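You operate a simulated robot arm through the tools that you are given. There is no shell and no other tool.

You are at the controls of a simulated robot arm. One attempt, no reset.

TASK
Sift the dust out of the ground coffee and bag the rest.
Fine: shake the steel sieve over the black pan, tip it into the green bag, sieve back, bag across the counter; spill nothing. Set down upright: green paper bag.
Where things are to end (x, y in the base frame): green paper bag within 50 mm of [280, 960].

Only the result counts: the job must be done as asked and must still hold three seconds after the hand-in. Knocking over, shifting, dropping, spilling or breaking anything else fails it.

THE ROBOT
A 6-joint arm with a two-finger gripper, fixed in place. Base frame: the origin is at the foot of the arm, x ahead of it, y to its left, z up; the work surface is at about z = 900. Readings come in mm, degrees, newtons and seconds.
Its first joint turns from -166.0 to 166.0 degrees. Payload 2.45 kg.
Tool frame: the origin (TCP) lies between the finger pads and is the grasp point; the fingertips stand 20 mm ahead of it; z points along the fingers, y is the line along which they close. The gripper opens to 140 mm. The gripper's body begins 168 mm behind the TCP.
Orientation is that of the tool frame in the base frame, as [roll, pitch, yaw] about the fixed x, y, z axes, in that order (R = Rz(yaw) Ry(pitch) Rx(roll)). With the fingers straight down and closing along the base's y, the tool's x points along the base's -x, its y along +y and its z along -z.

THE INTERFACE
- The arm moves only by the tool drive_tool. Its argument "series" is a list of rows, each a list of 3 entries, a list of its own where there are three numbers: the shift along the tool's x, y, z in mm, then the turn, a rotation vector about the tool's x, y, z in degrees, then the finger opening in mm, from 0 to 140. In form: [[[tx, ty, tz], [wx, wy, wz], fingers], ...]. A call has 1 to 20 rows; each row is the pose to reach, as a shift and turn from the pose commanded when the call began, along the tool's axes at that moment. Rows are played at 5 a second. More than 50 mm and 8.6 degrees between two rows, or a gripper value outside its range, and nothing of the call is played. Where a pose cannot be reached the arm comes as near as it can. A force on the tool above 40 N (or 10 N above the force at the start of the call, whichever is more), or a blocked arm, ends the call early, and 0.2 s more pass. The fingers move at their own pace (about 45 mm/s each) and stop on an object; they squeeze with about 23 N. The grip force told is the motor's: it shows also when the fingers shut on nothing. Time passes only in rows, and 0.2 s behind the last, so rows that repeat a pose let the fingers close. The reply holds the time, the measured pose of the TCP, the force on the tool along the base axes, the opening and the grip force, in the units named above and with some noise, with the torque about the TCP (base axes, N m) and any sound that the robot's microphone picked up.
- Cameras (640 x 400 px; columns grow to the right, rows downward): "scene" is fixed at [219.2, 500.6, 1653.6]; the picture's right is [0.97, 0.26, 0.00], its down [0.25, -0.95, -0.17] and it looks along [-0.04, 0.17, -0.99] (base axes); focal length 328 px, centre (320, 200). "wrist" rides on the gripper at [78, 11, -209] in the tool frame; the picture's right is [-0.14, 0.99, 0.00], its down [-0.92, -0.13, -0.37] and it looks along [-0.36, -0.05, 0.93] (tool axes); focal length 280 px, centre (320, 200). There is no depth. A picture from a camera that has moved, and an enlarged one, comes with that camera's place and axes in the base frame and with its lens.
- snapshot(camera): a new picture of that camera. No time passes.
- enlarge(camera, box): a new picture of the part [left, top, right, bottom] of that camera's present view, enlarged. No time passes.
- close_job(): hands the job in; it is judged then, once.

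Nothing tells you positions but the pictures and the camera data. Unless the task says otherwise, let go and move clear before handing in.

The tools are called after "Request:" as a command line: name --argument value ..., lists and objects as JSON in quotes. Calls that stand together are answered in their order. drive_tool: Moves the arm, as the interface text tells. Its arguments: {"type":"object","properties":{"series":{"type":"array","items":{"type":"array"}}},"required":["series"]} The other tools are called the same way: snapshot (camera) takes a picture; enlarge (camera, box) takes an enlarged picture of a part of a camera's view; close_job () hands the job in.

At the start:

```text
time: 0.0
position: [58.3, 636.6, 1283.0]
ee_rot: [-180.0, 0.1, 179.9]
ft_force: [-0.5, -0.5, -0.1]
moment: [0.01, -0.01, -0.01]
finger_gap: 139.9
grip_force: 0.1
```

scene: 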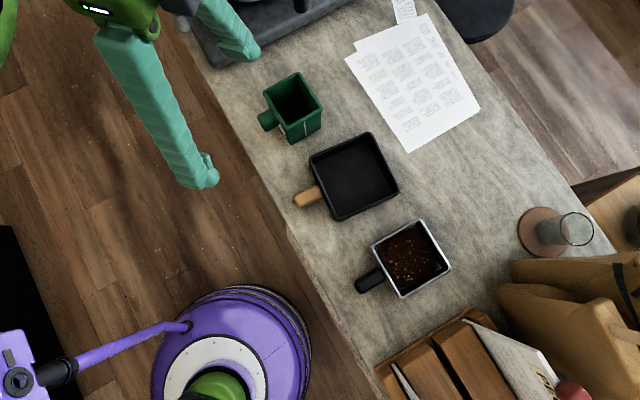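
wrist: 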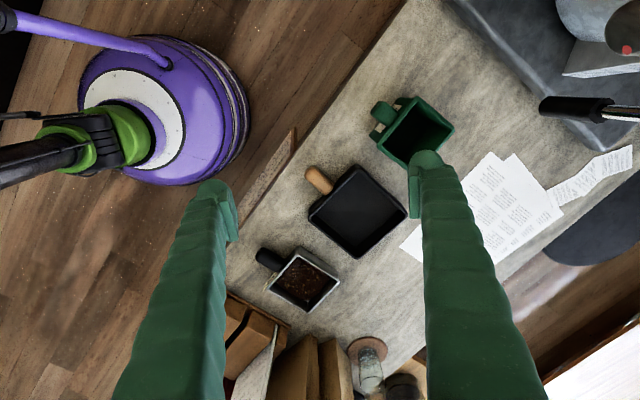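

I see a steel sieve holding ground coffee (black handle), a black pan with a wooden handle, and a green bag with a tab, all along the counter. I'll take closer looks before moving.

Request:
enlarge --camera "scene" --box '[340, 200, 480, 310]'

Request:
enlarge --camera "scene" --box '[280, 110, 420, 230]'

Request:
enlarge --camera "scene" --box '[230, 50, 350, 160]'

Request:
enlarge --camera "wrist" --box '[220, 80, 480, 330]'

Request:
enlarge --camera "scene" --box '[320, 0, 520, 160]'

```text
3.64 times, centred on (410, 255) of scene
camera zoom: at [219.2, 500.6, 1653.6], right [0.97, 0.26, 0.0], down [0.25, -0.95, -0.17], along [-0.04, 0.17, -0.99], focal length 1194 px, centre (-7, 0)
```

zoom: 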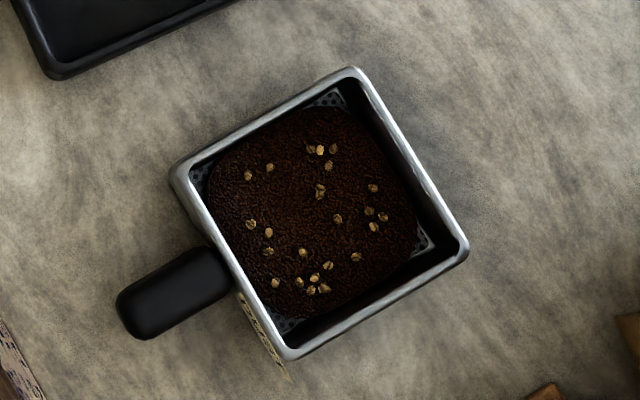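

```text
3.33 times, centred on (350, 170) of scene
camera zoom: at [219.2, 500.6, 1653.6], right [0.97, 0.26, 0.0], down [0.25, -0.95, -0.17], along [-0.04, 0.17, -0.99], focal length 1095 px, centre (220, 300)
```

zoom: 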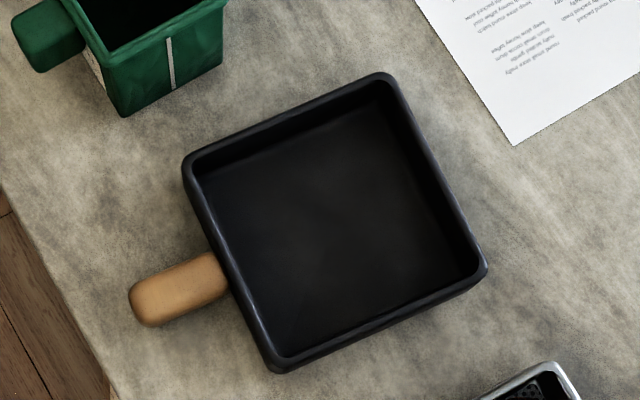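

```text
3.64 times, centred on (290, 105) of scene
camera zoom: at [219.2, 500.6, 1653.6], right [0.97, 0.26, 0.0], down [0.25, -0.95, -0.17], along [-0.04, 0.17, -0.99], focal length 1194 px, centre (429, 546)
```

zoom: 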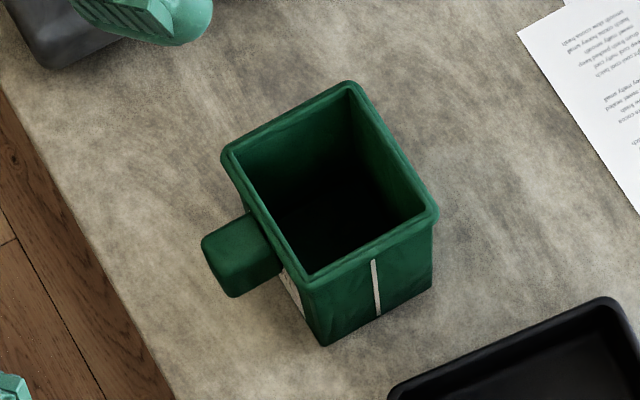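

```text
1.60 times, centred on (350, 205) of wrist
camera zoom: at [-19.5, 648.6, 1492.4], right [0.14, 0.99, 0.0], down [0.92, -0.13, 0.37], along [0.36, -0.05, -0.93], focal length 449 px, centre (272, 192)
```

zoom: 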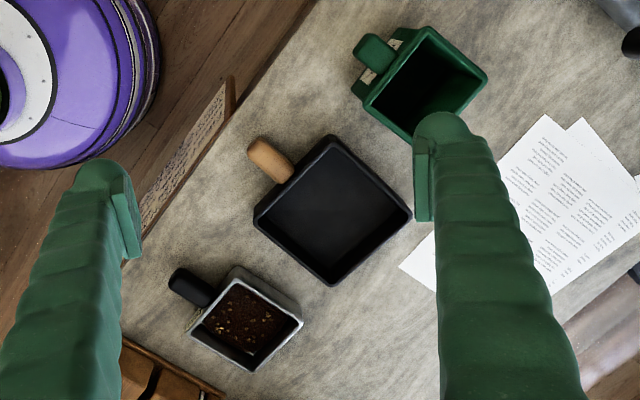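

```text
2.50 times, centred on (420, 80) of scene
camera zoom: at [219.2, 500.6, 1653.6], right [0.97, 0.26, 0.0], down [0.25, -0.95, -0.17], along [-0.04, 0.17, -0.99], focal length 821 px, centre (70, 500)
```

zoom: 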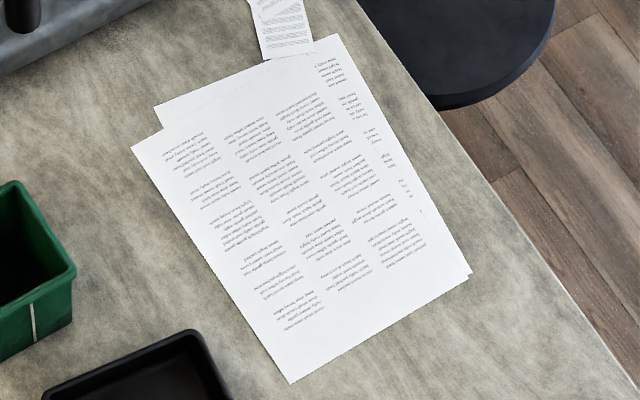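

The sieve rim appears to be about 120 mm square, centred near (400, 550) with its rim at z≈945. The pan is near (250, 700), the bag near (85, 815), and all the handles point back toward the robot along (-0.7, -0.7). I'll move high above the sieve handle and turn the tool so the camera is on the far side, checking the geometry on the way.

Request:
drive_tool --series '[[[-14, -12, 0], [0, 0, 8], 140], [[-28, -24, 0], [0, 0, 16], 140], [[-42, -36, 0], [0, 0, 24], 140], [[-56, -48, 0], [0, 0, 32], 140], [[-70, -60, 0], [0, 0, 40], 140], [[-84, -72, 0], [0, 0, 48], 140], [[-98, -84, 0], [0, 0, 56], 140], [[-112, -96, 0], [0, 0, 64], 140], [[-126, -108, 0], [0, 0, 72], 140], [[-140, -120, 0], [0, 0, 80], 140], [[-154, -132, 0], [0, 0, 88], 140], [[-168, -144, 0], [0, 0, 96], 140], [[-182, -156, 0], [0, 0, 104], 140], [[-196, -168, 0], [0, 0, 112], 140], [[-210, -180, 0], [0, 0, 120], 140], [[-224, -192, 0], [0, 0, 128], 140], [[-238, -204, 0], [0, 0, 135], 140]]'

Request:
snapshot --camera "wrist"

Request:
snapshot --camera "scene"

```text
time: 3.6
position: [362.5, 381.6, 1283.5]
ee_rot: [-177.6, -0.3, 54.9]
ft_force: [-0.1, -0.4, -0.4]
moment: [0.02, 0.01, -0.03]
finger_gap: 140.1
grip_force: 0.0
out of reach, approached as far as the arm can: row 14, 15, 16, 17
```

```text
taken
camera wrist: at [423.1, 433.2, 1492.6], right [0.73, -0.68, -0.04], down [-0.62, -0.69, 0.37], along [-0.28, -0.24, -0.93], focal length 280 px, centre (320, 200)
```

wrist: 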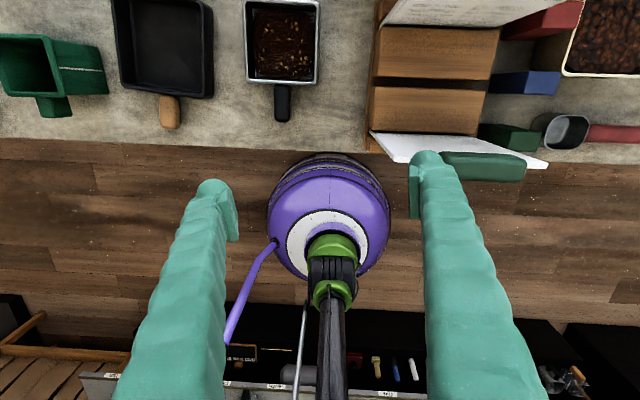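

```text
taken
```

scene: 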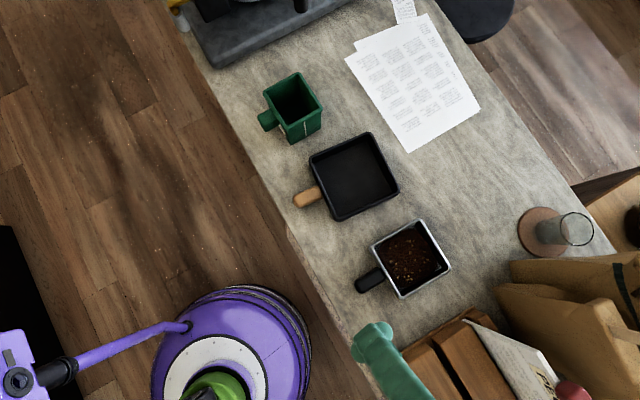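

The tool cannot reach the camera-far orientation, so a wrist joint limit is near there. I'll turn the other way so the camera is on the robot side, pointing along the handles.

Request:
drive_tool --series '[[[0, 0, 0], [0, 0, -8], 140], [[0, 0, 0], [0, 0, -16], 140], [[0, 0, 0], [0, 0, -24], 140], [[0, 0, 0], [0, 0, -32], 140], [[0, 0, 0], [0, 0, -40], 140], [[0, 0, 0], [0, 0, -48], 140], [[0, 0, 0], [0, 0, -56], 140], [[0, 0, 0], [0, 0, -64], 140], [[0, 0, 0], [0, 0, -72], 140], [[0, 0, 0], [0, 0, -80], 140], [[0, 0, 0], [0, 0, -88], 140], [[0, 0, 0], [0, 0, -96], 140], [[0, 0, 0], [0, 0, -104], 140], [[0, 0, 0], [0, 0, -112], 140], [[0, 0, 0], [0, 0, -120], 140], [[0, 0, 0], [0, 0, -128], 140], [[0, 0, 0], [0, 0, -136], 140], [[0, 0, 0], [0, 0, -144], 140], [[0, 0, 0], [0, 0, -152], 140], [[0, 0, 0], [0, 0, -160], 140]]'

Request:
snapshot --camera "wrist"

```text
time: 7.8
position: [362.2, 382.6, 1282.5]
ee_rot: [177.5, -0.5, -144.9]
ft_force: [-0.7, 0.9, -0.1]
moment: [0.03, -0.04, -0.01]
finger_gap: 140.0
grip_force: 0.0
```

```text
taken
camera wrist: at [299.3, 339.9, 1493.1], right [-0.46, 0.89, 0.04], down [0.84, 0.41, 0.36], along [0.3, 0.2, -0.93], focal length 280 px, centre (320, 200)
```

wrist: 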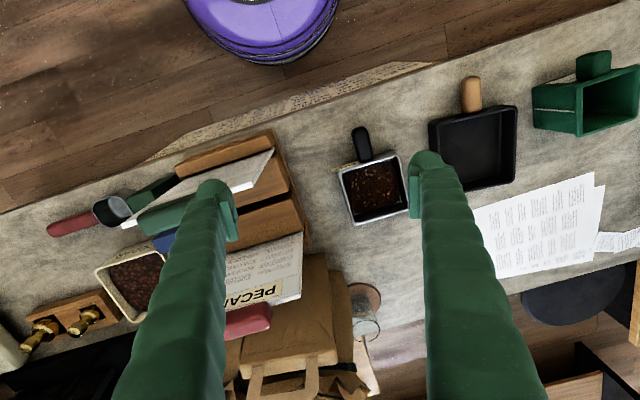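

The wrist now faces along the handles. I'll square the tool up and move down over the sieve handle for a closer look.

Request:
drive_tool --series '[[[-10, 25, 33], [0.6, 0, -2.5], 140], [[-19, 50, 66], [1.2, 0, -5], 140], [[-29, 76, 99], [1.8, 0, -7.5], 140], [[-38, 101, 132], [2.5, -0.3, -9.9], 140], [[-38, 101, 132], [2.5, -0.3, -9.9], 140]]'

Request:
snapshot --camera "wrist"

```text
time: 9.0
position: [331.0, 491.7, 1154.4]
ee_rot: [-179.9, -0.1, -135.2]
ft_force: [0.2, -0.3, -0.1]
moment: [0.03, 0.0, 0.01]
finger_gap: 140.0
grip_force: 0.1
```

```text
taken
camera wrist: at [268.0, 444.4, 1363.7], right [-0.6, 0.8, 0.0], down [0.74, 0.56, 0.37], along [0.3, 0.22, -0.93], focal length 280 px, centre (320, 200)
```

wrist: 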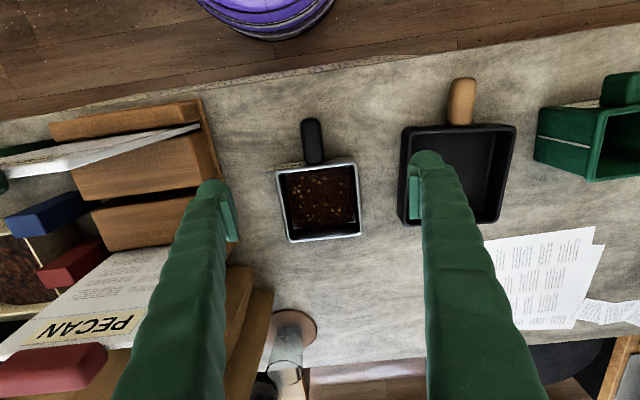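

Request:
enlarge --camera "wrist" --box '[240, 100, 400, 260]'

Request:
enlarge --camera "wrist" --box '[380, 60, 540, 240]'

Request:
enlarge --camera "wrist" --box '[500, 50, 640, 200]'

Request:
enlarge --camera "scene" --box '[340, 210, 470, 310]'

```text
2.50 times, centred on (320, 180) of wrist
camera zoom: at [268.0, 444.4, 1363.7], right [-0.6, 0.8, 0.0], down [0.74, 0.56, 0.37], along [0.3, 0.22, -0.93], focal length 701 px, centre (320, 250)
```

zoom: 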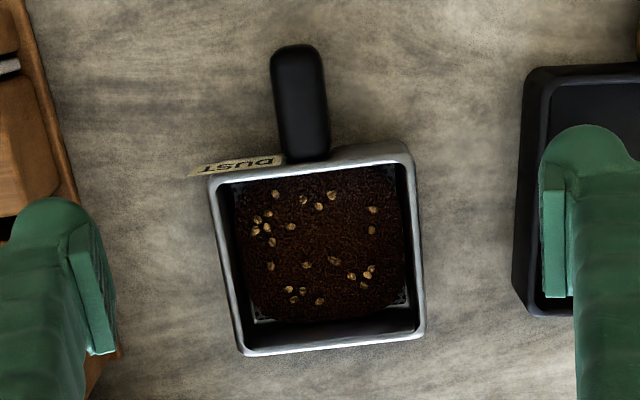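

```text
2.22 times, centred on (460, 150) of wrist
camera zoom: at [268.0, 444.4, 1363.7], right [-0.6, 0.8, 0.0], down [0.74, 0.56, 0.37], along [0.3, 0.22, -0.93], focal length 623 px, centre (9, 311)
```

zoom: 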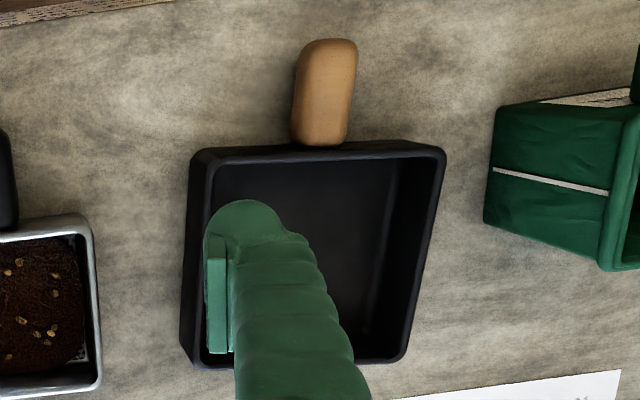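

```text
2.67 times, centred on (570, 125) of wrist
camera zoom: at [268.0, 444.4, 1363.7], right [-0.6, 0.8, 0.0], down [0.74, 0.56, 0.37], along [0.3, 0.22, -0.93], focal length 748 px, centre (-347, 400)
```

zoom: 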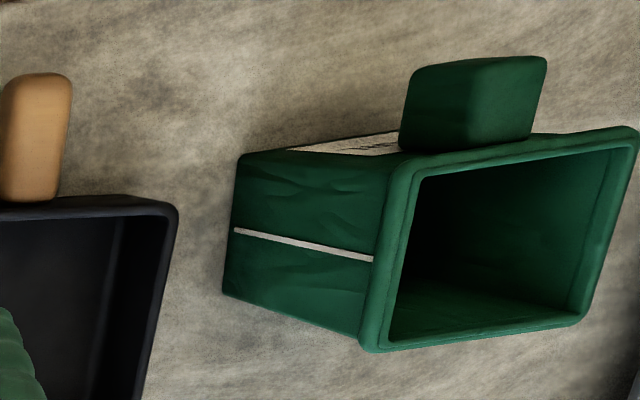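

```text
4.00 times, centred on (405, 260) of scene
camera zoom: at [219.2, 500.6, 1653.6], right [0.97, 0.26, 0.0], down [0.25, -0.95, -0.17], along [-0.04, 0.17, -0.99], focal length 1314 px, centre (-20, -40)
```

zoom: 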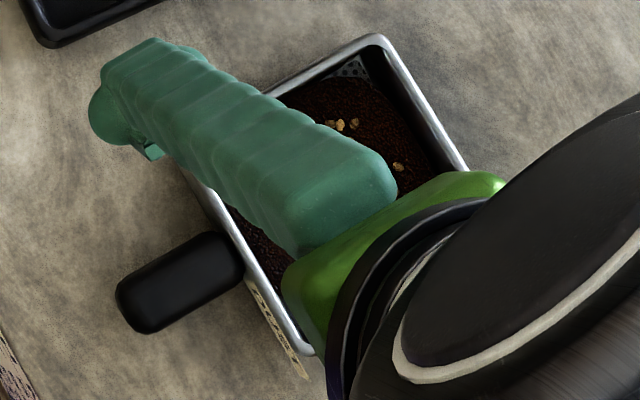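

Request:
enlarge --camera "wrist" --box '[280, 150, 325, 180]'

Request:
enlarge --camera "wrist" --box '[560, 85, 610, 115]'

Request:
enlarge --camera "scene" --box '[380, 265, 420, 310]'

Request:
enlarge --camera "scene" --box '[280, 110, 320, 140]'

```text
13.33 times, centred on (302, 165) of wrist
camera zoom: at [268.0, 444.4, 1363.7], right [-0.6, 0.8, 0.0], down [0.74, 0.56, 0.37], along [0.3, 0.22, -0.93], focal length 3738 px, centre (553, 667)
```

zoom: 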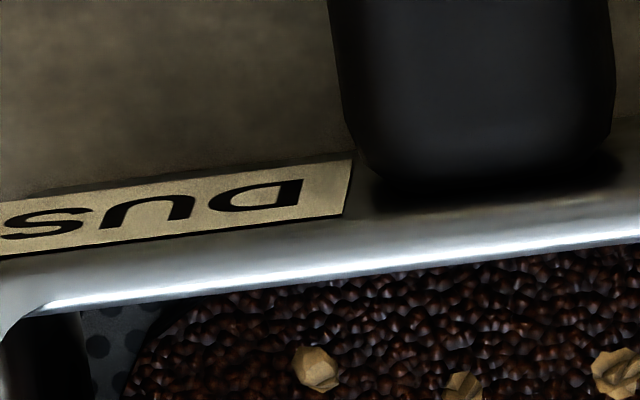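

```text
12.80 times, centred on (585, 100) of wrist
camera zoom: at [268.0, 444.4, 1363.7], right [-0.6, 0.8, 0.0], down [0.74, 0.56, 0.37], along [0.3, 0.22, -0.93], focal length 3589 px, centre (-3072, 1480)
```

zoom: 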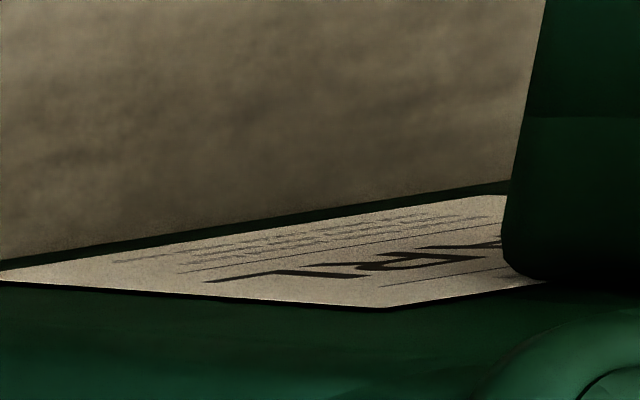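

```text
8.89 times, centred on (400, 288) of scene
camera zoom: at [219.2, 500.6, 1653.6], right [0.97, 0.26, 0.0], down [0.25, -0.95, -0.17], along [-0.04, 0.17, -0.99], focal length 2920 px, centre (-391, -578)
```

zoom: 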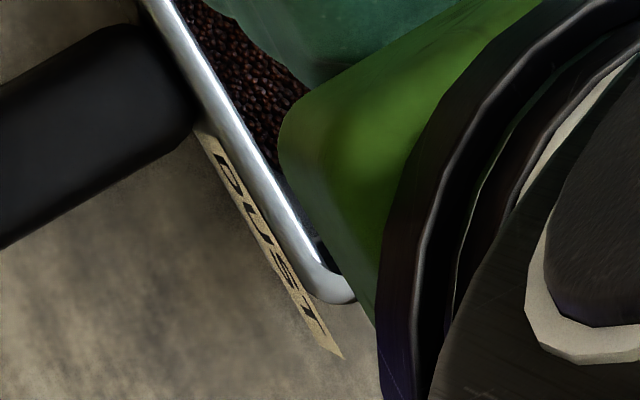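

```text
13.33 times, centred on (300, 125) of scene
camera zoom: at [219.2, 500.6, 1653.6], right [0.97, 0.26, 0.0], down [0.25, -0.95, -0.17], along [-0.04, 0.17, -0.99], focal length 4379 px, centre (587, 1200)
```

zoom: 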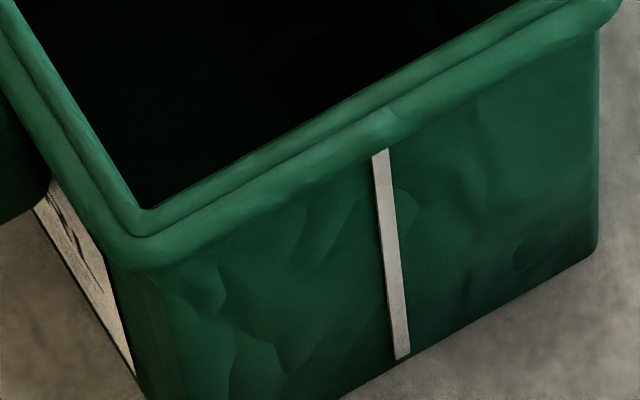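

The handle is roughly 30 mm wide and 65 mm long, lying along (-0.7, -0.7). I'll back away and test tilting the tool toward horizontal, which also gives a low side view for judging heights.

Request:
drive_tool --series '[[[15, 0, 5], [0, -7.5, 0], 140], [[30, 0, 10], [0, -15, 0], 140], [[45, 0, 15], [0, -22.5, 0], 140], [[60, 0, 20], [0, -30, 0], 140], [[75, 0, 25], [0, -37.5, 0], 140], [[90, 0, 30], [0, -45, 0], 140], [[105, 0, 35], [0, -52.5, 0], 140], [[120, 0, 40], [0, -60, 0], 140], [[120, 0, 40], [0, -60, 0], 140]]'

Request:
snapshot --camera "wrist"

Request:
snapshot --camera "scene"

```text
time: 11.0
position: [246.3, 405.7, 1114.9]
ee_rot: [-179.9, 60.2, -135.2]
ft_force: [-0.8, -0.2, 0.7]
moment: [0.02, 0.0, 0.0]
finger_gap: 140.3
grip_force: 0.2
```

```text
taken
camera wrist: at [83.1, 258.1, 1151.9], right [-0.65, 0.75, 0.12], down [0.19, 0.01, 0.98], along [0.74, 0.66, -0.15], focal length 280 px, centre (320, 200)
```

wrist: 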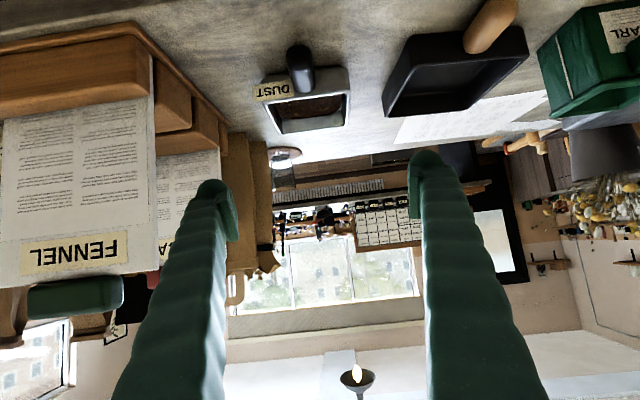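

```text
taken
```

scene: 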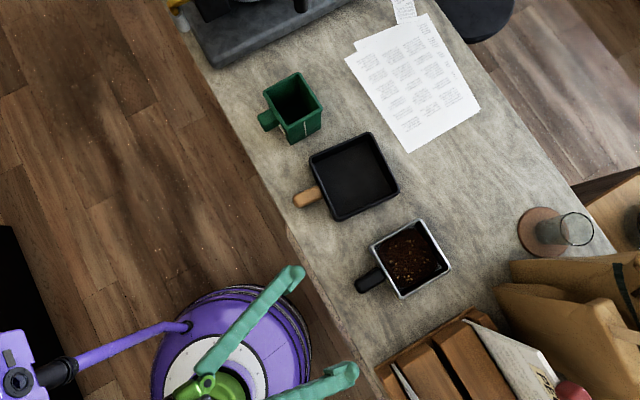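

Request:
enlarge --camera "wrist" --box '[230, 20, 380, 150]'

Request:
enlarge --camera "wrist" --box '[370, 0, 540, 130]'

Request:
enlarge --camera "wrist" --box '[510, 0, 640, 130]'

```text
3.08 times, centred on (305, 85) of wrist
camera zoom: at [83.1, 258.1, 1151.9], right [-0.65, 0.75, 0.12], down [0.19, 0.01, 0.98], along [0.74, 0.66, -0.15], focal length 863 px, centre (366, 554)
```

zoom: 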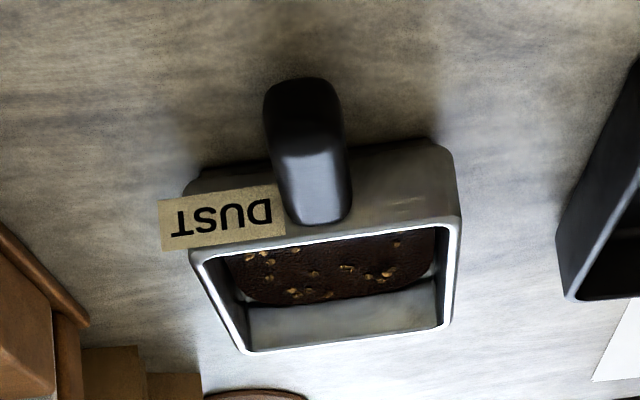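

```text
3.08 times, centred on (455, 65) of wrist
camera zoom: at [83.1, 258.1, 1151.9], right [-0.65, 0.75, 0.12], down [0.19, 0.01, 0.98], along [0.74, 0.66, -0.15], focal length 863 px, centre (-95, 615)
```

zoom: 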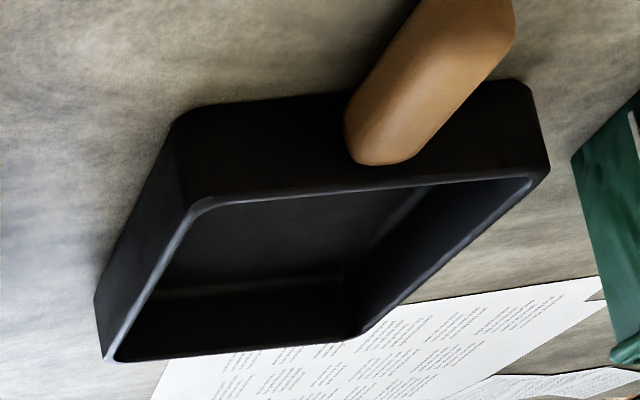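

```text
3.08 times, centred on (575, 65) of wrist
camera zoom: at [83.1, 258.1, 1151.9], right [-0.65, 0.75, 0.12], down [0.19, 0.01, 0.98], along [0.74, 0.66, -0.15], focal length 863 px, centre (-465, 615)
```

zoom: 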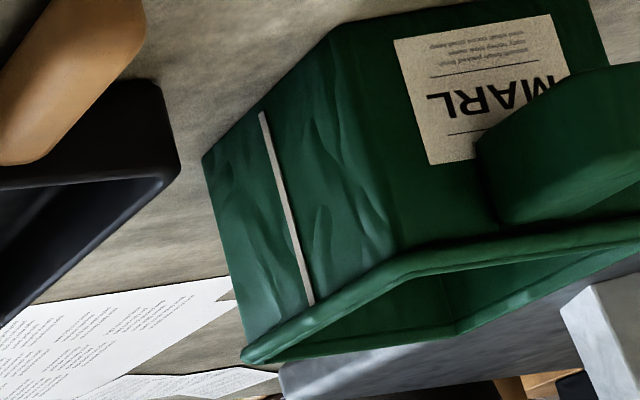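

The sieve rim works out at z≈948 with its centre near (403, 549). The handle spans z≈918–941, centred at about 930, along yaw ≈ -135.5°. I'll test the fully horizontal tool, still high up.

Request:
drive_tool --series '[[[0, 0, 17], [0, -7.5, 0], 80], [[0, 0, 35], [0, -15, 0], 80], [[0, 0, 52], [0, -22.5, 0], 80], [[0.6, 0, 69.5], [0, -29.8, 0], 80], [[0.6, 0, 69.5], [0, -29.8, 0], 80]]'

Request:
snapshot --camera "wrist"

Request:
snapshot --camera "scene"

```text
time: 12.2
position: [289.8, 447.7, 1079.8]
ee_rot: [-142.4, 89.9, -97.7]
ft_force: [0.7, -0.2, 0.8]
moment: [0.02, 0.02, 0.02]
finger_gap: 79.8
grip_force: 0.1
```

```text
taken
camera wrist: at [133.4, 307.1, 1002.8], right [-0.7, 0.7, 0.14], down [-0.17, -0.35, 0.92], along [0.7, 0.62, 0.36], focal length 280 px, centre (320, 200)
```

wrist: 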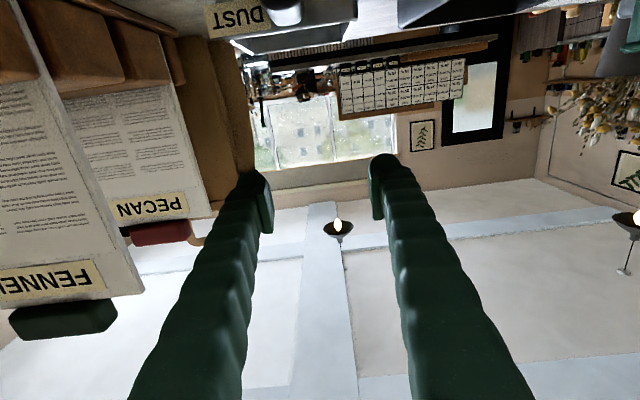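

```text
taken
```

scene: 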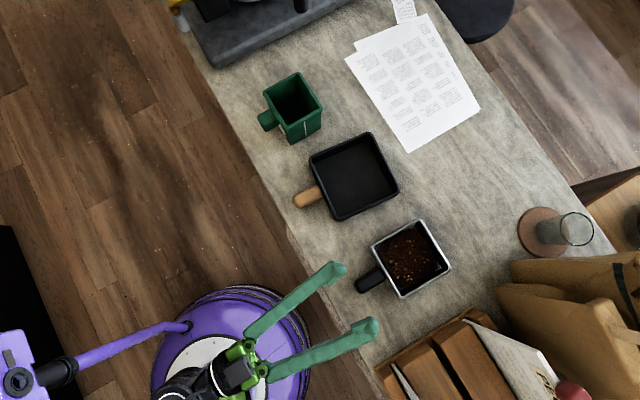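

The horizontal tool works. Before picking anything up, I'll rehearse the pour pose empty over the bag. That means the sieve's +x corner going down, so a rotation about base +y with the tool held well above the bag.

Request:
drive_tool --series '[[[-9, 42, 10], [0, 0, 0], 80], [[-18, 84, 20], [0, 0, 0], 80], [[-28, 125, 30], [0, 0, 0], 80], [[-37, 167, 41], [0, 0, 0], 80], [[-46, 209, 51], [0, 0, 0], 80], [[-55, 251, 61], [0, 0, 0], 80], [[-65, 293, 71], [0, 0, 0], 80], [[-74, 334, 81], [0, 0, 0], 80], [[-74, 334, 81], [0, 6, 6], 80], [[-74, 334, 81], [0, 12, 12], 80], [[-74, 334, 81], [0, 18, 18], 80], [[-74, 334, 81], [0, 24, 24], 80], [[-74, 334, 81], [0, 30, 30], 80], [[-74, 334, 81], [0, 36, 36], 80], [[-74, 334, 81], [0, 42, 42], 80], [[-74, 334, 81], [0, 48, 48], 80], [[-74, 334, 81], [0, 54, 54], 80], [[-74, 334, 81], [0, 60, 60], 80], [[-74, 334, 81], [0, 66, 66], 80], [[-74, 334, 81], [0, 72, 72], 80]]'

Request:
snapshot --camera "wrist"

Request:
snapshot --camera "scene"

```text
time: 16.4
position: [112.1, 742.4, 1153.4]
ee_rot: [135.2, -12.0, 179.8]
ft_force: [0.6, 0.4, -0.5]
moment: [0.01, -0.04, 0.01]
finger_gap: 79.9
grip_force: 0.0
```

```text
taken
camera wrist: at [67.0, 602.8, 1322.0], right [0.28, 0.7, 0.65], down [0.94, -0.35, -0.02], along [0.21, 0.62, -0.76], focal length 280 px, centre (320, 200)
```

wrist: 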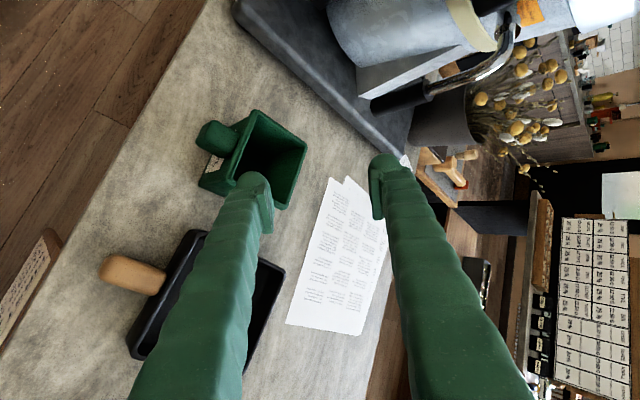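

```text
taken
```

scene: 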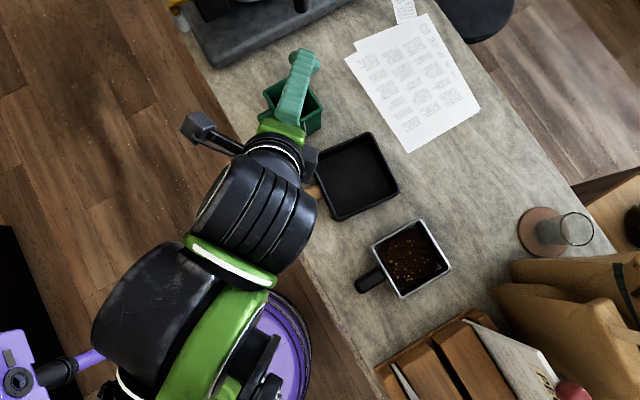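

The pour pose is reachable at 102° and everything clears. I'll check further tipping up to about 140°.

Request:
drive_tool --series '[[[0, 0, 0], [0, 5.5, 5.5], 80], [[0, 0, 0], [0, 11, 11], 80], [[0, 0, 0], [0, 16.5, 16.5], 80], [[0, 0, 0], [0, 22, 22], 80], [[0, 0, 0], [0, 27, 27], 80], [[0, 0, 0], [0, 27, 27], 80]]'

Request:
snapshot --camera "scene"

Request:
enlarge --camera "wrist" --box '[160, 80, 340, 240]'

```text
time: 17.8
position: [111.0, 741.0, 1152.8]
ee_rot: [135.2, -50.2, 179.6]
ft_force: [-0.3, 0.5, 0.4]
moment: [0.01, 0.01, 0.01]
finger_gap: 79.9
grip_force: 0.1
```

```text
taken
```

scene: 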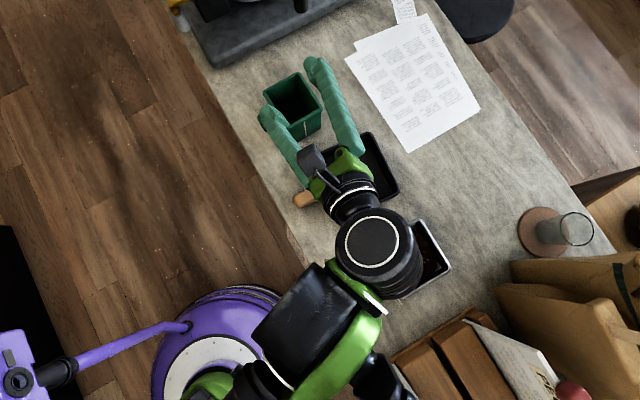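

```text
2.50 times, centred on (250, 160) of wrist
camera zoom: at [180.9, 602.0, 1313.3], right [0.63, 0.7, 0.34], down [0.72, -0.36, -0.6], along [-0.3, 0.62, -0.73], focal length 701 px, centre (495, 300)
```

zoom: 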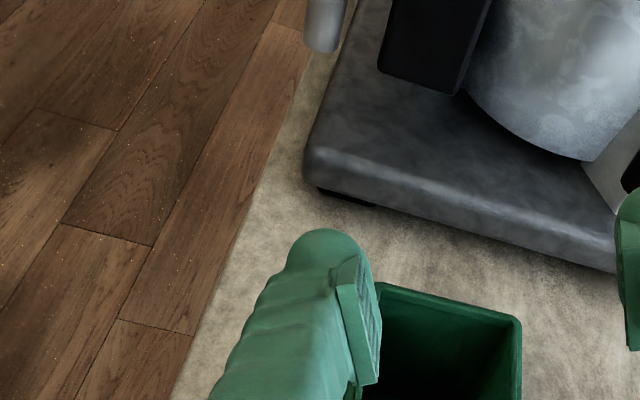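

Everything up to 140° is reachable. I'll rotate back to level and then line up behind the sieve handle.

Request:
drive_tool --series '[[[0, 0, 0], [0, -5.8, -5.8], 80], [[0, 0, 0], [0, -11.6, -11.6], 80], [[0, 0, 0], [0, -17.4, -17.4], 80], [[0, 0, 0], [0, -23.2, -23.2], 80], [[0, 0, 0], [0, -29, -29], 80], [[0, 0, 0], [0, -34.8, -34.8], 80], [[0, 0, 0], [0, -40.6, -40.6], 80], [[0, 0, 0], [0, -46.4, -46.4], 80], [[0, 0, 0], [0, -52.2, -52.2], 80], [[0, 0, 0], [0, -58, -58], 80], [[0, 0, 0], [0, -63.8, -63.8], 80], [[0, 0, 0], [0, -69.6, -69.6], 80], [[0, 0, 0], [0, -75.4, -75.4], 80], [[0, 0, 0], [0, -81.2, -81.2], 80], [[0, 0, 0], [0, -87, -87], 80], [[0, 0, 0], [0, -92.8, -92.8], 80], [[0, 0, 0], [0, -99, -99], 80], [[0, 0, 0], [0, -99, -99], 80]]'

```text
refused: row 17 steps farther than a row can; nothing moved
```

The last step was slightly too big, so I'll redo the move with even steps.

Request:
drive_tool --series '[[[0, 0, 0], [0, -5.5, -5.5], 80], [[0, 0, 0], [0, -11, -11], 80], [[0, 0, 0], [0, -16.5, -16.5], 80], [[0, 0, 0], [0, -22, -22], 80], [[0, 0, 0], [0, -27.5, -27.5], 80], [[0, 0, 0], [0, -33, -33], 80], [[0, 0, 0], [0, -38.5, -38.5], 80], [[0, 0, 0], [0, -44, -44], 80], [[0, 0, 0], [0, -49.5, -49.5], 80], [[0, 0, 0], [0, -55, -55], 80], [[0, 0, 0], [0, -60.5, -60.5], 80], [[0, 0, 0], [0, -66, -66], 80], [[0, 0, 0], [0, -71.5, -71.5], 80], [[0, 0, 0], [0, -77, -77], 80], [[0, 0, 0], [0, -82.5, -82.5], 80], [[0, 0, 0], [0, -88, -88], 80], [[0, 0, 0], [0, -93.5, -93.5], 80], [[0, 0, 0], [0, -99, -99], 80], [[0, 0, 0], [0, -99, -99], 80]]'

```text
time: 21.8
position: [111.6, 742.1, 1153.0]
ee_rot: [-129.6, 89.7, -84.9]
ft_force: [0.1, -0.1, 0.0]
moment: [0.06, 0.0, -0.04]
finger_gap: 79.9
grip_force: 0.1
```

Request:
drive_tool --series '[[[17, -38, -11], [0, 0, 0], 80], [[34, -76, -23], [0, 0, 0], 80], [[51, -114, -34], [0, 0, 0], 80], [[68, -152, -45], [0, 0, 0], 80], [[85, -190, -57], [0, 0, 0], 80], [[102, -228, -68], [0, 0, 0], 80], [[119, -266, -79], [0, 0, 0], 80], [[136, -304, -91], [0, 0, 0], 80], [[153, -342, -102], [0, 0, 0], 70], [[183, -342, -102], [0, 0, 0], 70], [[203, -342, -102], [0, 0, 0], 70], [[203, -342, -102], [0, 0, 0], 70]]'

Request:
snapshot --camera "scene"

Request:
snapshot --camera "wrist"

```text
time: 24.4
position: [279.7, 427.1, 949.7]
ee_rot: [-155.2, 89.7, -110.6]
ft_force: [0.1, 0.5, -0.7]
moment: [0.0, -0.01, 0.0]
finger_gap: 69.9
grip_force: 0.0
```

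```text
taken
```

scene: 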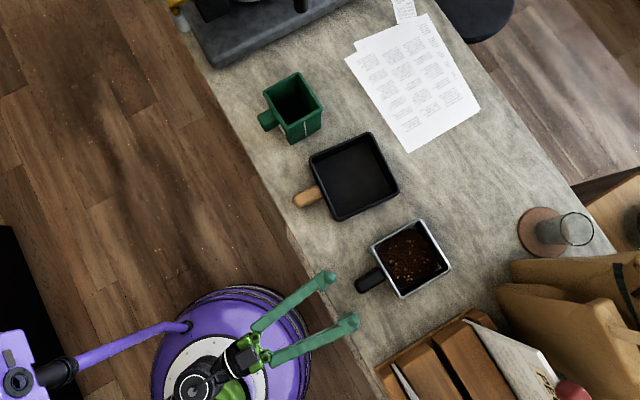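

```text
taken
camera wrist: at [123.8, 286.9, 873.7], right [-0.7, 0.7, 0.14], down [-0.17, -0.35, 0.92], along [0.7, 0.62, 0.36], focal length 280 px, centre (320, 200)
```

wrist: 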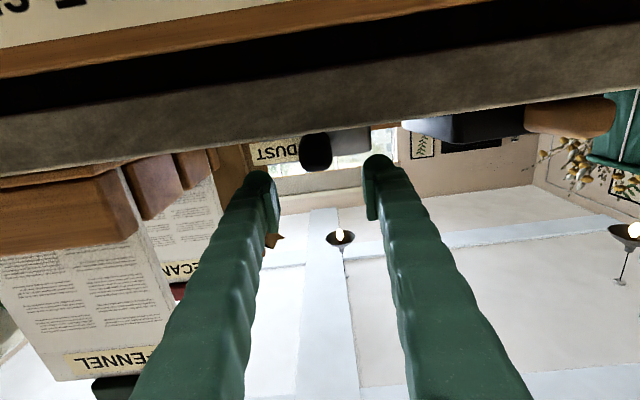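

Request:
enlarge --camera "wrist" --box '[230, 100, 420, 220]'

Request:
enlarge --camera "scene" --box '[240, 210, 460, 380]'

```text
3.33 times, centred on (325, 160) of wrist
camera zoom: at [123.8, 286.9, 873.7], right [-0.7, 0.7, 0.14], down [-0.17, -0.35, 0.92], along [0.7, 0.62, 0.36], focal length 935 px, centre (303, 333)
```

zoom: 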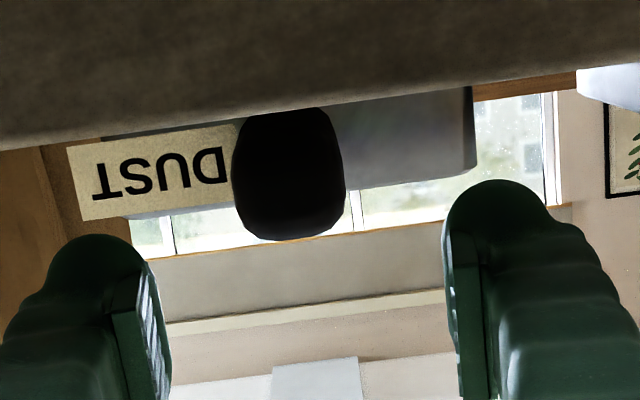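

```text
2.35 times, centred on (350, 295) of scene
camera zoom: at [219.2, 500.6, 1653.6], right [0.97, 0.26, 0.0], down [0.25, -0.95, -0.17], along [-0.04, 0.17, -0.99], focal length 773 px, centre (249, -24)
```

zoom: 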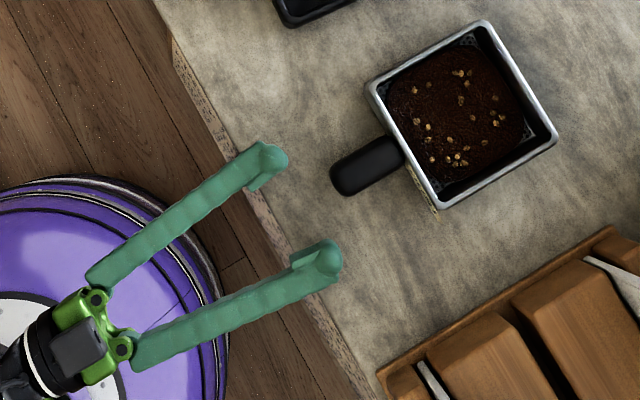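

The handle lines up laterally within about 1 mm and spans roughly z 908–942. I'll lower to z≈928 and slide forward around it.

Request:
drive_tool --series '[[[12, 0, 0], [0, 0, 0], 70], [[22, 0, 0], [0, 0, 0], 70], [[22, 0, 20], [0, 0, 0], 70], [[22, 0, 40], [0, 0, 0], 70], [[22, 0, 60], [0, 0, 0], 70], [[22, 0, 72], [0, 0, 0], 70], [[22, 0, 81], [0, 0, 0], 70], [[22, 0, 81], [0, 0, 0], 70]]'

Request:
enlarge --camera "scene" --box '[300, 210, 460, 330]'

Request:
enlarge --camera "wrist" --box '[200, 80, 440, 240]'

```text
time: 26.2
position: [337.1, 483.4, 927.5]
ee_rot: [-155.3, 89.8, -110.6]
ft_force: [0.8, -0.5, -1.1]
moment: [0.0, -0.01, -0.02]
finger_gap: 70.2
grip_force: 0.0
```

```text
3.33 times, centred on (380, 270) of scene
camera zoom: at [219.2, 500.6, 1653.6], right [0.97, 0.26, 0.0], down [0.25, -0.95, -0.17], along [-0.04, 0.17, -0.99], focal length 1095 px, centre (120, -33)
```

zoom: 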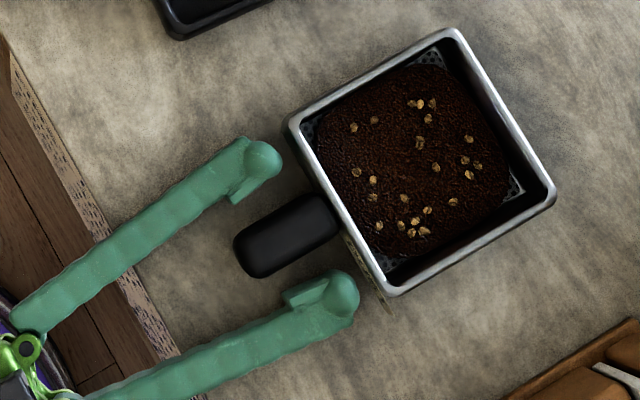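

```text
2.50 times, centred on (320, 160) of wrist
camera zoom: at [181.6, 343.3, 851.2], right [-0.7, 0.7, 0.14], down [-0.17, -0.35, 0.92], along [0.7, 0.62, 0.36], focal length 701 px, centre (320, 300)
```

zoom: 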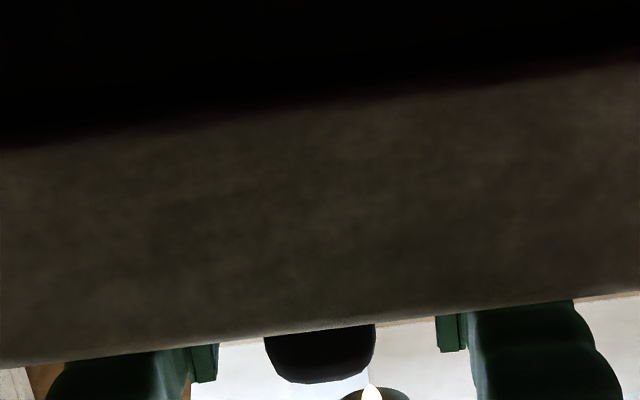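

The fingers flank the handle cleanly. I'll close on it now.

Request:
drive_tool --series '[[[0, 0, 0], [0, 0, 0], 50], [[0, 0, 0], [0, 0, 0], 35], [[0, 0, 0], [0, 0, 0], 20], [[0, 0, 0], [0, 0, 0], 10], [[0, 0, 0], [0, 0, 0], 10], [[0, 0, 0], [0, 0, 0], 10]]'

Request:
enlarge --camera "scene" --box '[300, 210, 460, 330]'

```text
time: 27.6
position: [337.8, 482.2, 929.0]
ee_rot: [-156.0, 89.8, -111.1]
ft_force: [1.7, -0.4, 1.2]
moment: [0.01, 0.02, -0.07]
finger_gap: 31.1
grip_force: 23.4
```

```text
3.33 times, centred on (380, 270) of scene
camera zoom: at [219.2, 500.6, 1653.6], right [0.97, 0.26, 0.0], down [0.25, -0.95, -0.17], along [-0.04, 0.17, -0.99], focal length 1095 px, centre (120, -33)
```

zoom: 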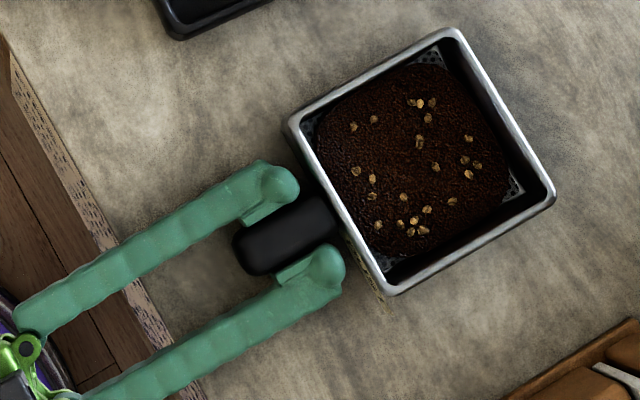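

Gripped at 31 mm. I'll lift slowly by a small amount and check weight and sag.

Request:
drive_tool --series '[[[-2, 0, 0], [0, 0, 0], 10], [[-5, 0, 0], [0, 0, 0], 10], [[-9, 0, 0], [0, 0, 0], 10], [[-13, 0, 0], [0, 0, 0], 10], [[-17, 0, 0], [0, 0, 0], 10], [[-20, 0, 0], [0, 0, 0], 10], [[-20, 0, 0], [0, 0, 0], 10]]'

Request:
enlarge --camera "scene" --box '[300, 210, 460, 330]'

Request:
snapshot --camera "wrist"

```text
time: 29.2
position: [337.5, 484.0, 947.9]
ee_rot: [-155.7, 89.7, -111.0]
ft_force: [-0.5, -1.1, -2.0]
moment: [-0.12, 0.17, 0.01]
finger_gap: 31.0
grip_force: 23.3
```

```text
3.33 times, centred on (380, 270) of scene
camera zoom: at [219.2, 500.6, 1653.6], right [0.97, 0.26, 0.0], down [0.25, -0.95, -0.17], along [-0.04, 0.17, -0.99], focal length 1095 px, centre (120, -33)
```

zoom: 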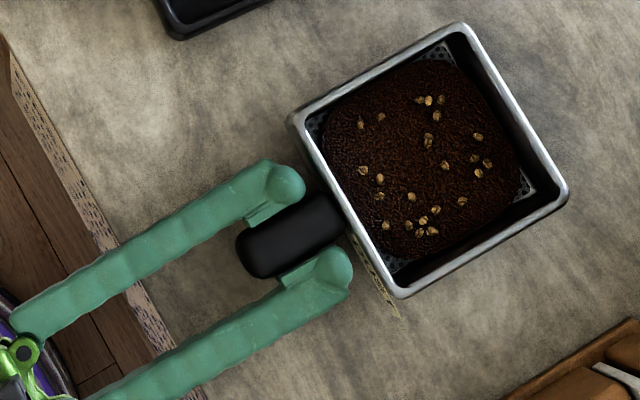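

```text
taken
camera wrist: at [181.6, 344.0, 871.6], right [-0.7, 0.7, 0.14], down [-0.17, -0.35, 0.92], along [0.7, 0.62, 0.36], focal length 280 px, centre (320, 200)
```

wrist: 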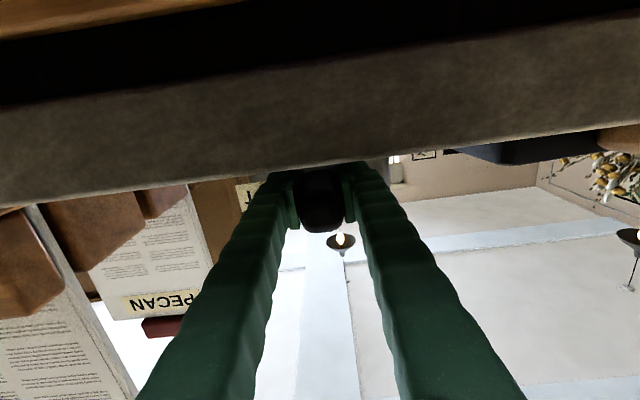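

The sieve is light (about 0.25 kg) and rigid in the grip. I'll raise it to clear the pan and carry it slowly sideways so nothing sifts out early.

Request:
drive_tool --series '[[[-3, 0, 0], [0, 0, 0], 10], [[-9, 0, 0], [0, 0, 0], 10], [[-16, 0, 0], [0, 0, 0], 10], [[-23, 0, 0], [0, 0, 0], 10], [[-30, 0, 0], [0, 0, 0], 10], [[-37, 0, 0], [0, 0, 0], 10], [[-41, 2, 0], [0, 0, 0], 10], [[-42, 7, 0], [0, 0, 0], 10], [[-42, 15, -1], [0, 0, 0], 10], [[-42, 25, -1], [0, 0, 0], 10], [[-42, 35, -2], [0, 0, 0], 10], [[-42, 45, -2], [0, 0, 0], 10], [[-42, 55, -2], [0, 0, 0], 10], [[-42, 65, -3], [0, 0, 0], 10], [[-42, 75, -3], [0, 0, 0], 10], [[-42, 85, -4], [0, 0, 0], 10], [[-42, 95, -4], [0, 0, 0], 10], [[-42, 105, -5], [0, 0, 0], 10], [[-42, 112, -5], [0, 0, 0], 10], [[-42, 115, -5], [0, 0, 0], 10]]'

Request:
snapshot --camera "scene"

```text
time: 33.4
position: [252.7, 561.9, 990.1]
ee_rot: [-155.4, 89.8, -110.6]
ft_force: [1.0, -0.2, -2.9]
moment: [-0.09, 0.16, 0.02]
finger_gap: 31.2
grip_force: 23.2
```

```text
taken
```

scene: 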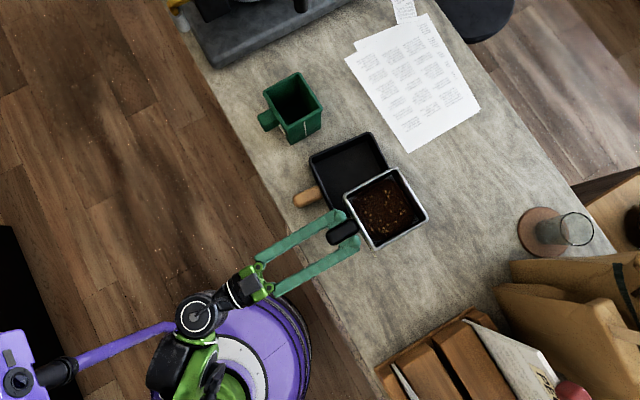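

Request:
drive_tool --series '[[[0, 3, 0], [0, 0, 0], 10], [[0, 10, 0], [0, 0, 0], 10], [[0, 20, -1], [0, 0, 0], 10], [[0, 30, -1], [0, 0, 0], 10], [[0, 40, -2], [0, 0, 0], 10], [[0, 50, -2], [0, 0, 0], 10], [[0, 60, -2], [0, 0, 0], 10], [[0, 70, -3], [0, 0, 0], 10], [[0, 80, -3], [0, 0, 0], 10], [[0, 90, -4], [0, 0, 0], 10], [[0, 97, -4], [0, 0, 0], 10], [[0, 100.6, -4], [0, 0, 0], 10], [[0, 100.6, -4], [0, 0, 0], 10]]'

Request:
snapshot --camera "scene"

Request:
enlarge --camera "scene" --box '[280, 110, 420, 230]'

Request:
enlarge --camera "scene" --box '[340, 160, 500, 330]'

```text
time: 36.2
position: [178.8, 630.3, 990.8]
ee_rot: [-154.9, 89.8, -110.2]
ft_force: [-0.2, 0.7, -2.3]
moment: [-0.11, 0.12, 0.01]
finger_gap: 31.2
grip_force: 22.9
```

```text
taken
```

scene: 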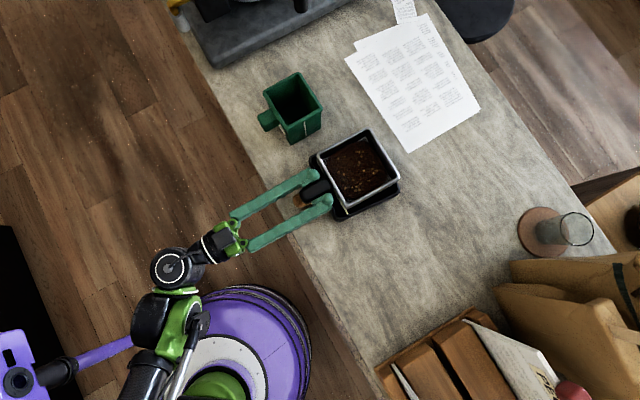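

```text
3.33 times, centred on (350, 170) of scene
camera zoom: at [219.2, 500.6, 1653.6], right [0.97, 0.26, 0.0], down [0.25, -0.95, -0.17], along [-0.04, 0.17, -0.99], focal length 1095 px, centre (220, 300)
```

zoom: 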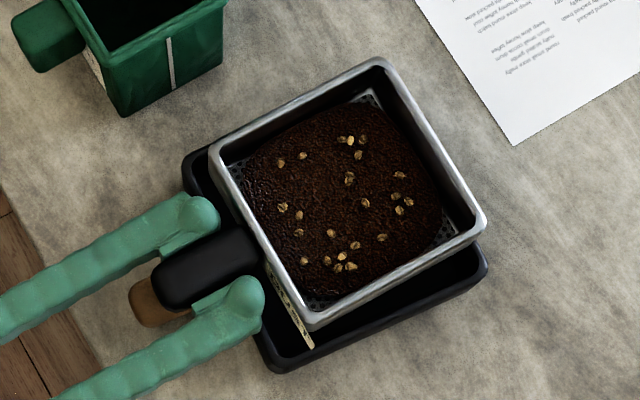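

```text
2.35 times, centred on (420, 245) of scene
camera zoom: at [219.2, 500.6, 1653.6], right [0.97, 0.26, 0.0], down [0.25, -0.95, -0.17], along [-0.04, 0.17, -0.99], focal length 773 px, centre (85, 94)
```

zoom: 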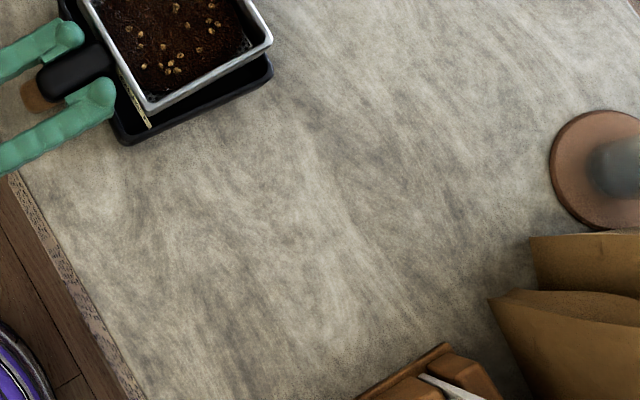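

The sieve sits centred over the pan with its bottom about 15 mm above the rim and nothing spilled. I'll start with a gentle shake.

Request:
drive_tool --series '[[[0, 6, 0], [0, 0, 0], 10], [[0, -6, 0], [0, 0, 0], 10], [[0, 8, 0], [0, 0, 0], 10], [[0, -8, 0], [0, 0, 0], 10], [[0, 8, 0], [0, 0, 0], 10], [[0, -8, 0], [0, 0, 0], 10], [[0, 8, 0], [0, 0, 0], 10], [[0, -8, 0], [0, 0, 0], 10], [[0, 8, 0], [0, 0, 0], 10], [[0, -8, 0], [0, 0, 0], 10], [[0, 8, 0], [0, 0, 0], 10], [[0, -8, 0], [0, 0, 0], 10], [[0, 0, 0], [0, 0, 0], 10], [[0, 0, 0], [0, 0, 0], 10]]'

Request:
enlarge --camera "scene" --box '[280, 110, 420, 230]'

```text
time: 39.2
position: [180.8, 629.5, 989.1]
ee_rot: [-155.1, 89.8, -110.2]
ft_force: [-0.2, 0.3, -2.6]
moment: [-0.14, 0.17, 0.01]
finger_gap: 31.2
grip_force: 23.0
```

```text
3.33 times, centred on (350, 170) of scene
camera zoom: at [219.2, 500.6, 1653.6], right [0.97, 0.26, 0.0], down [0.25, -0.95, -0.17], along [-0.04, 0.17, -0.99], focal length 1095 px, centre (220, 300)
```

zoom: 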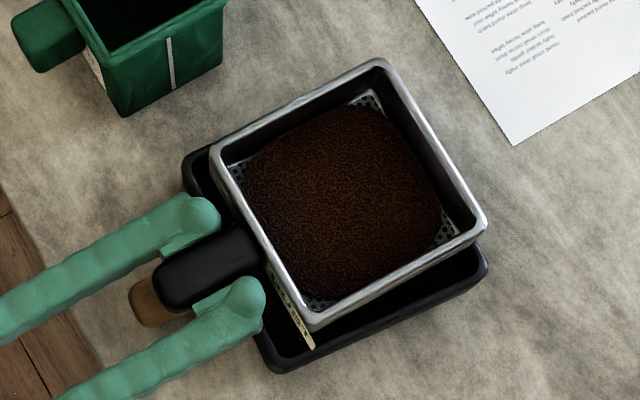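

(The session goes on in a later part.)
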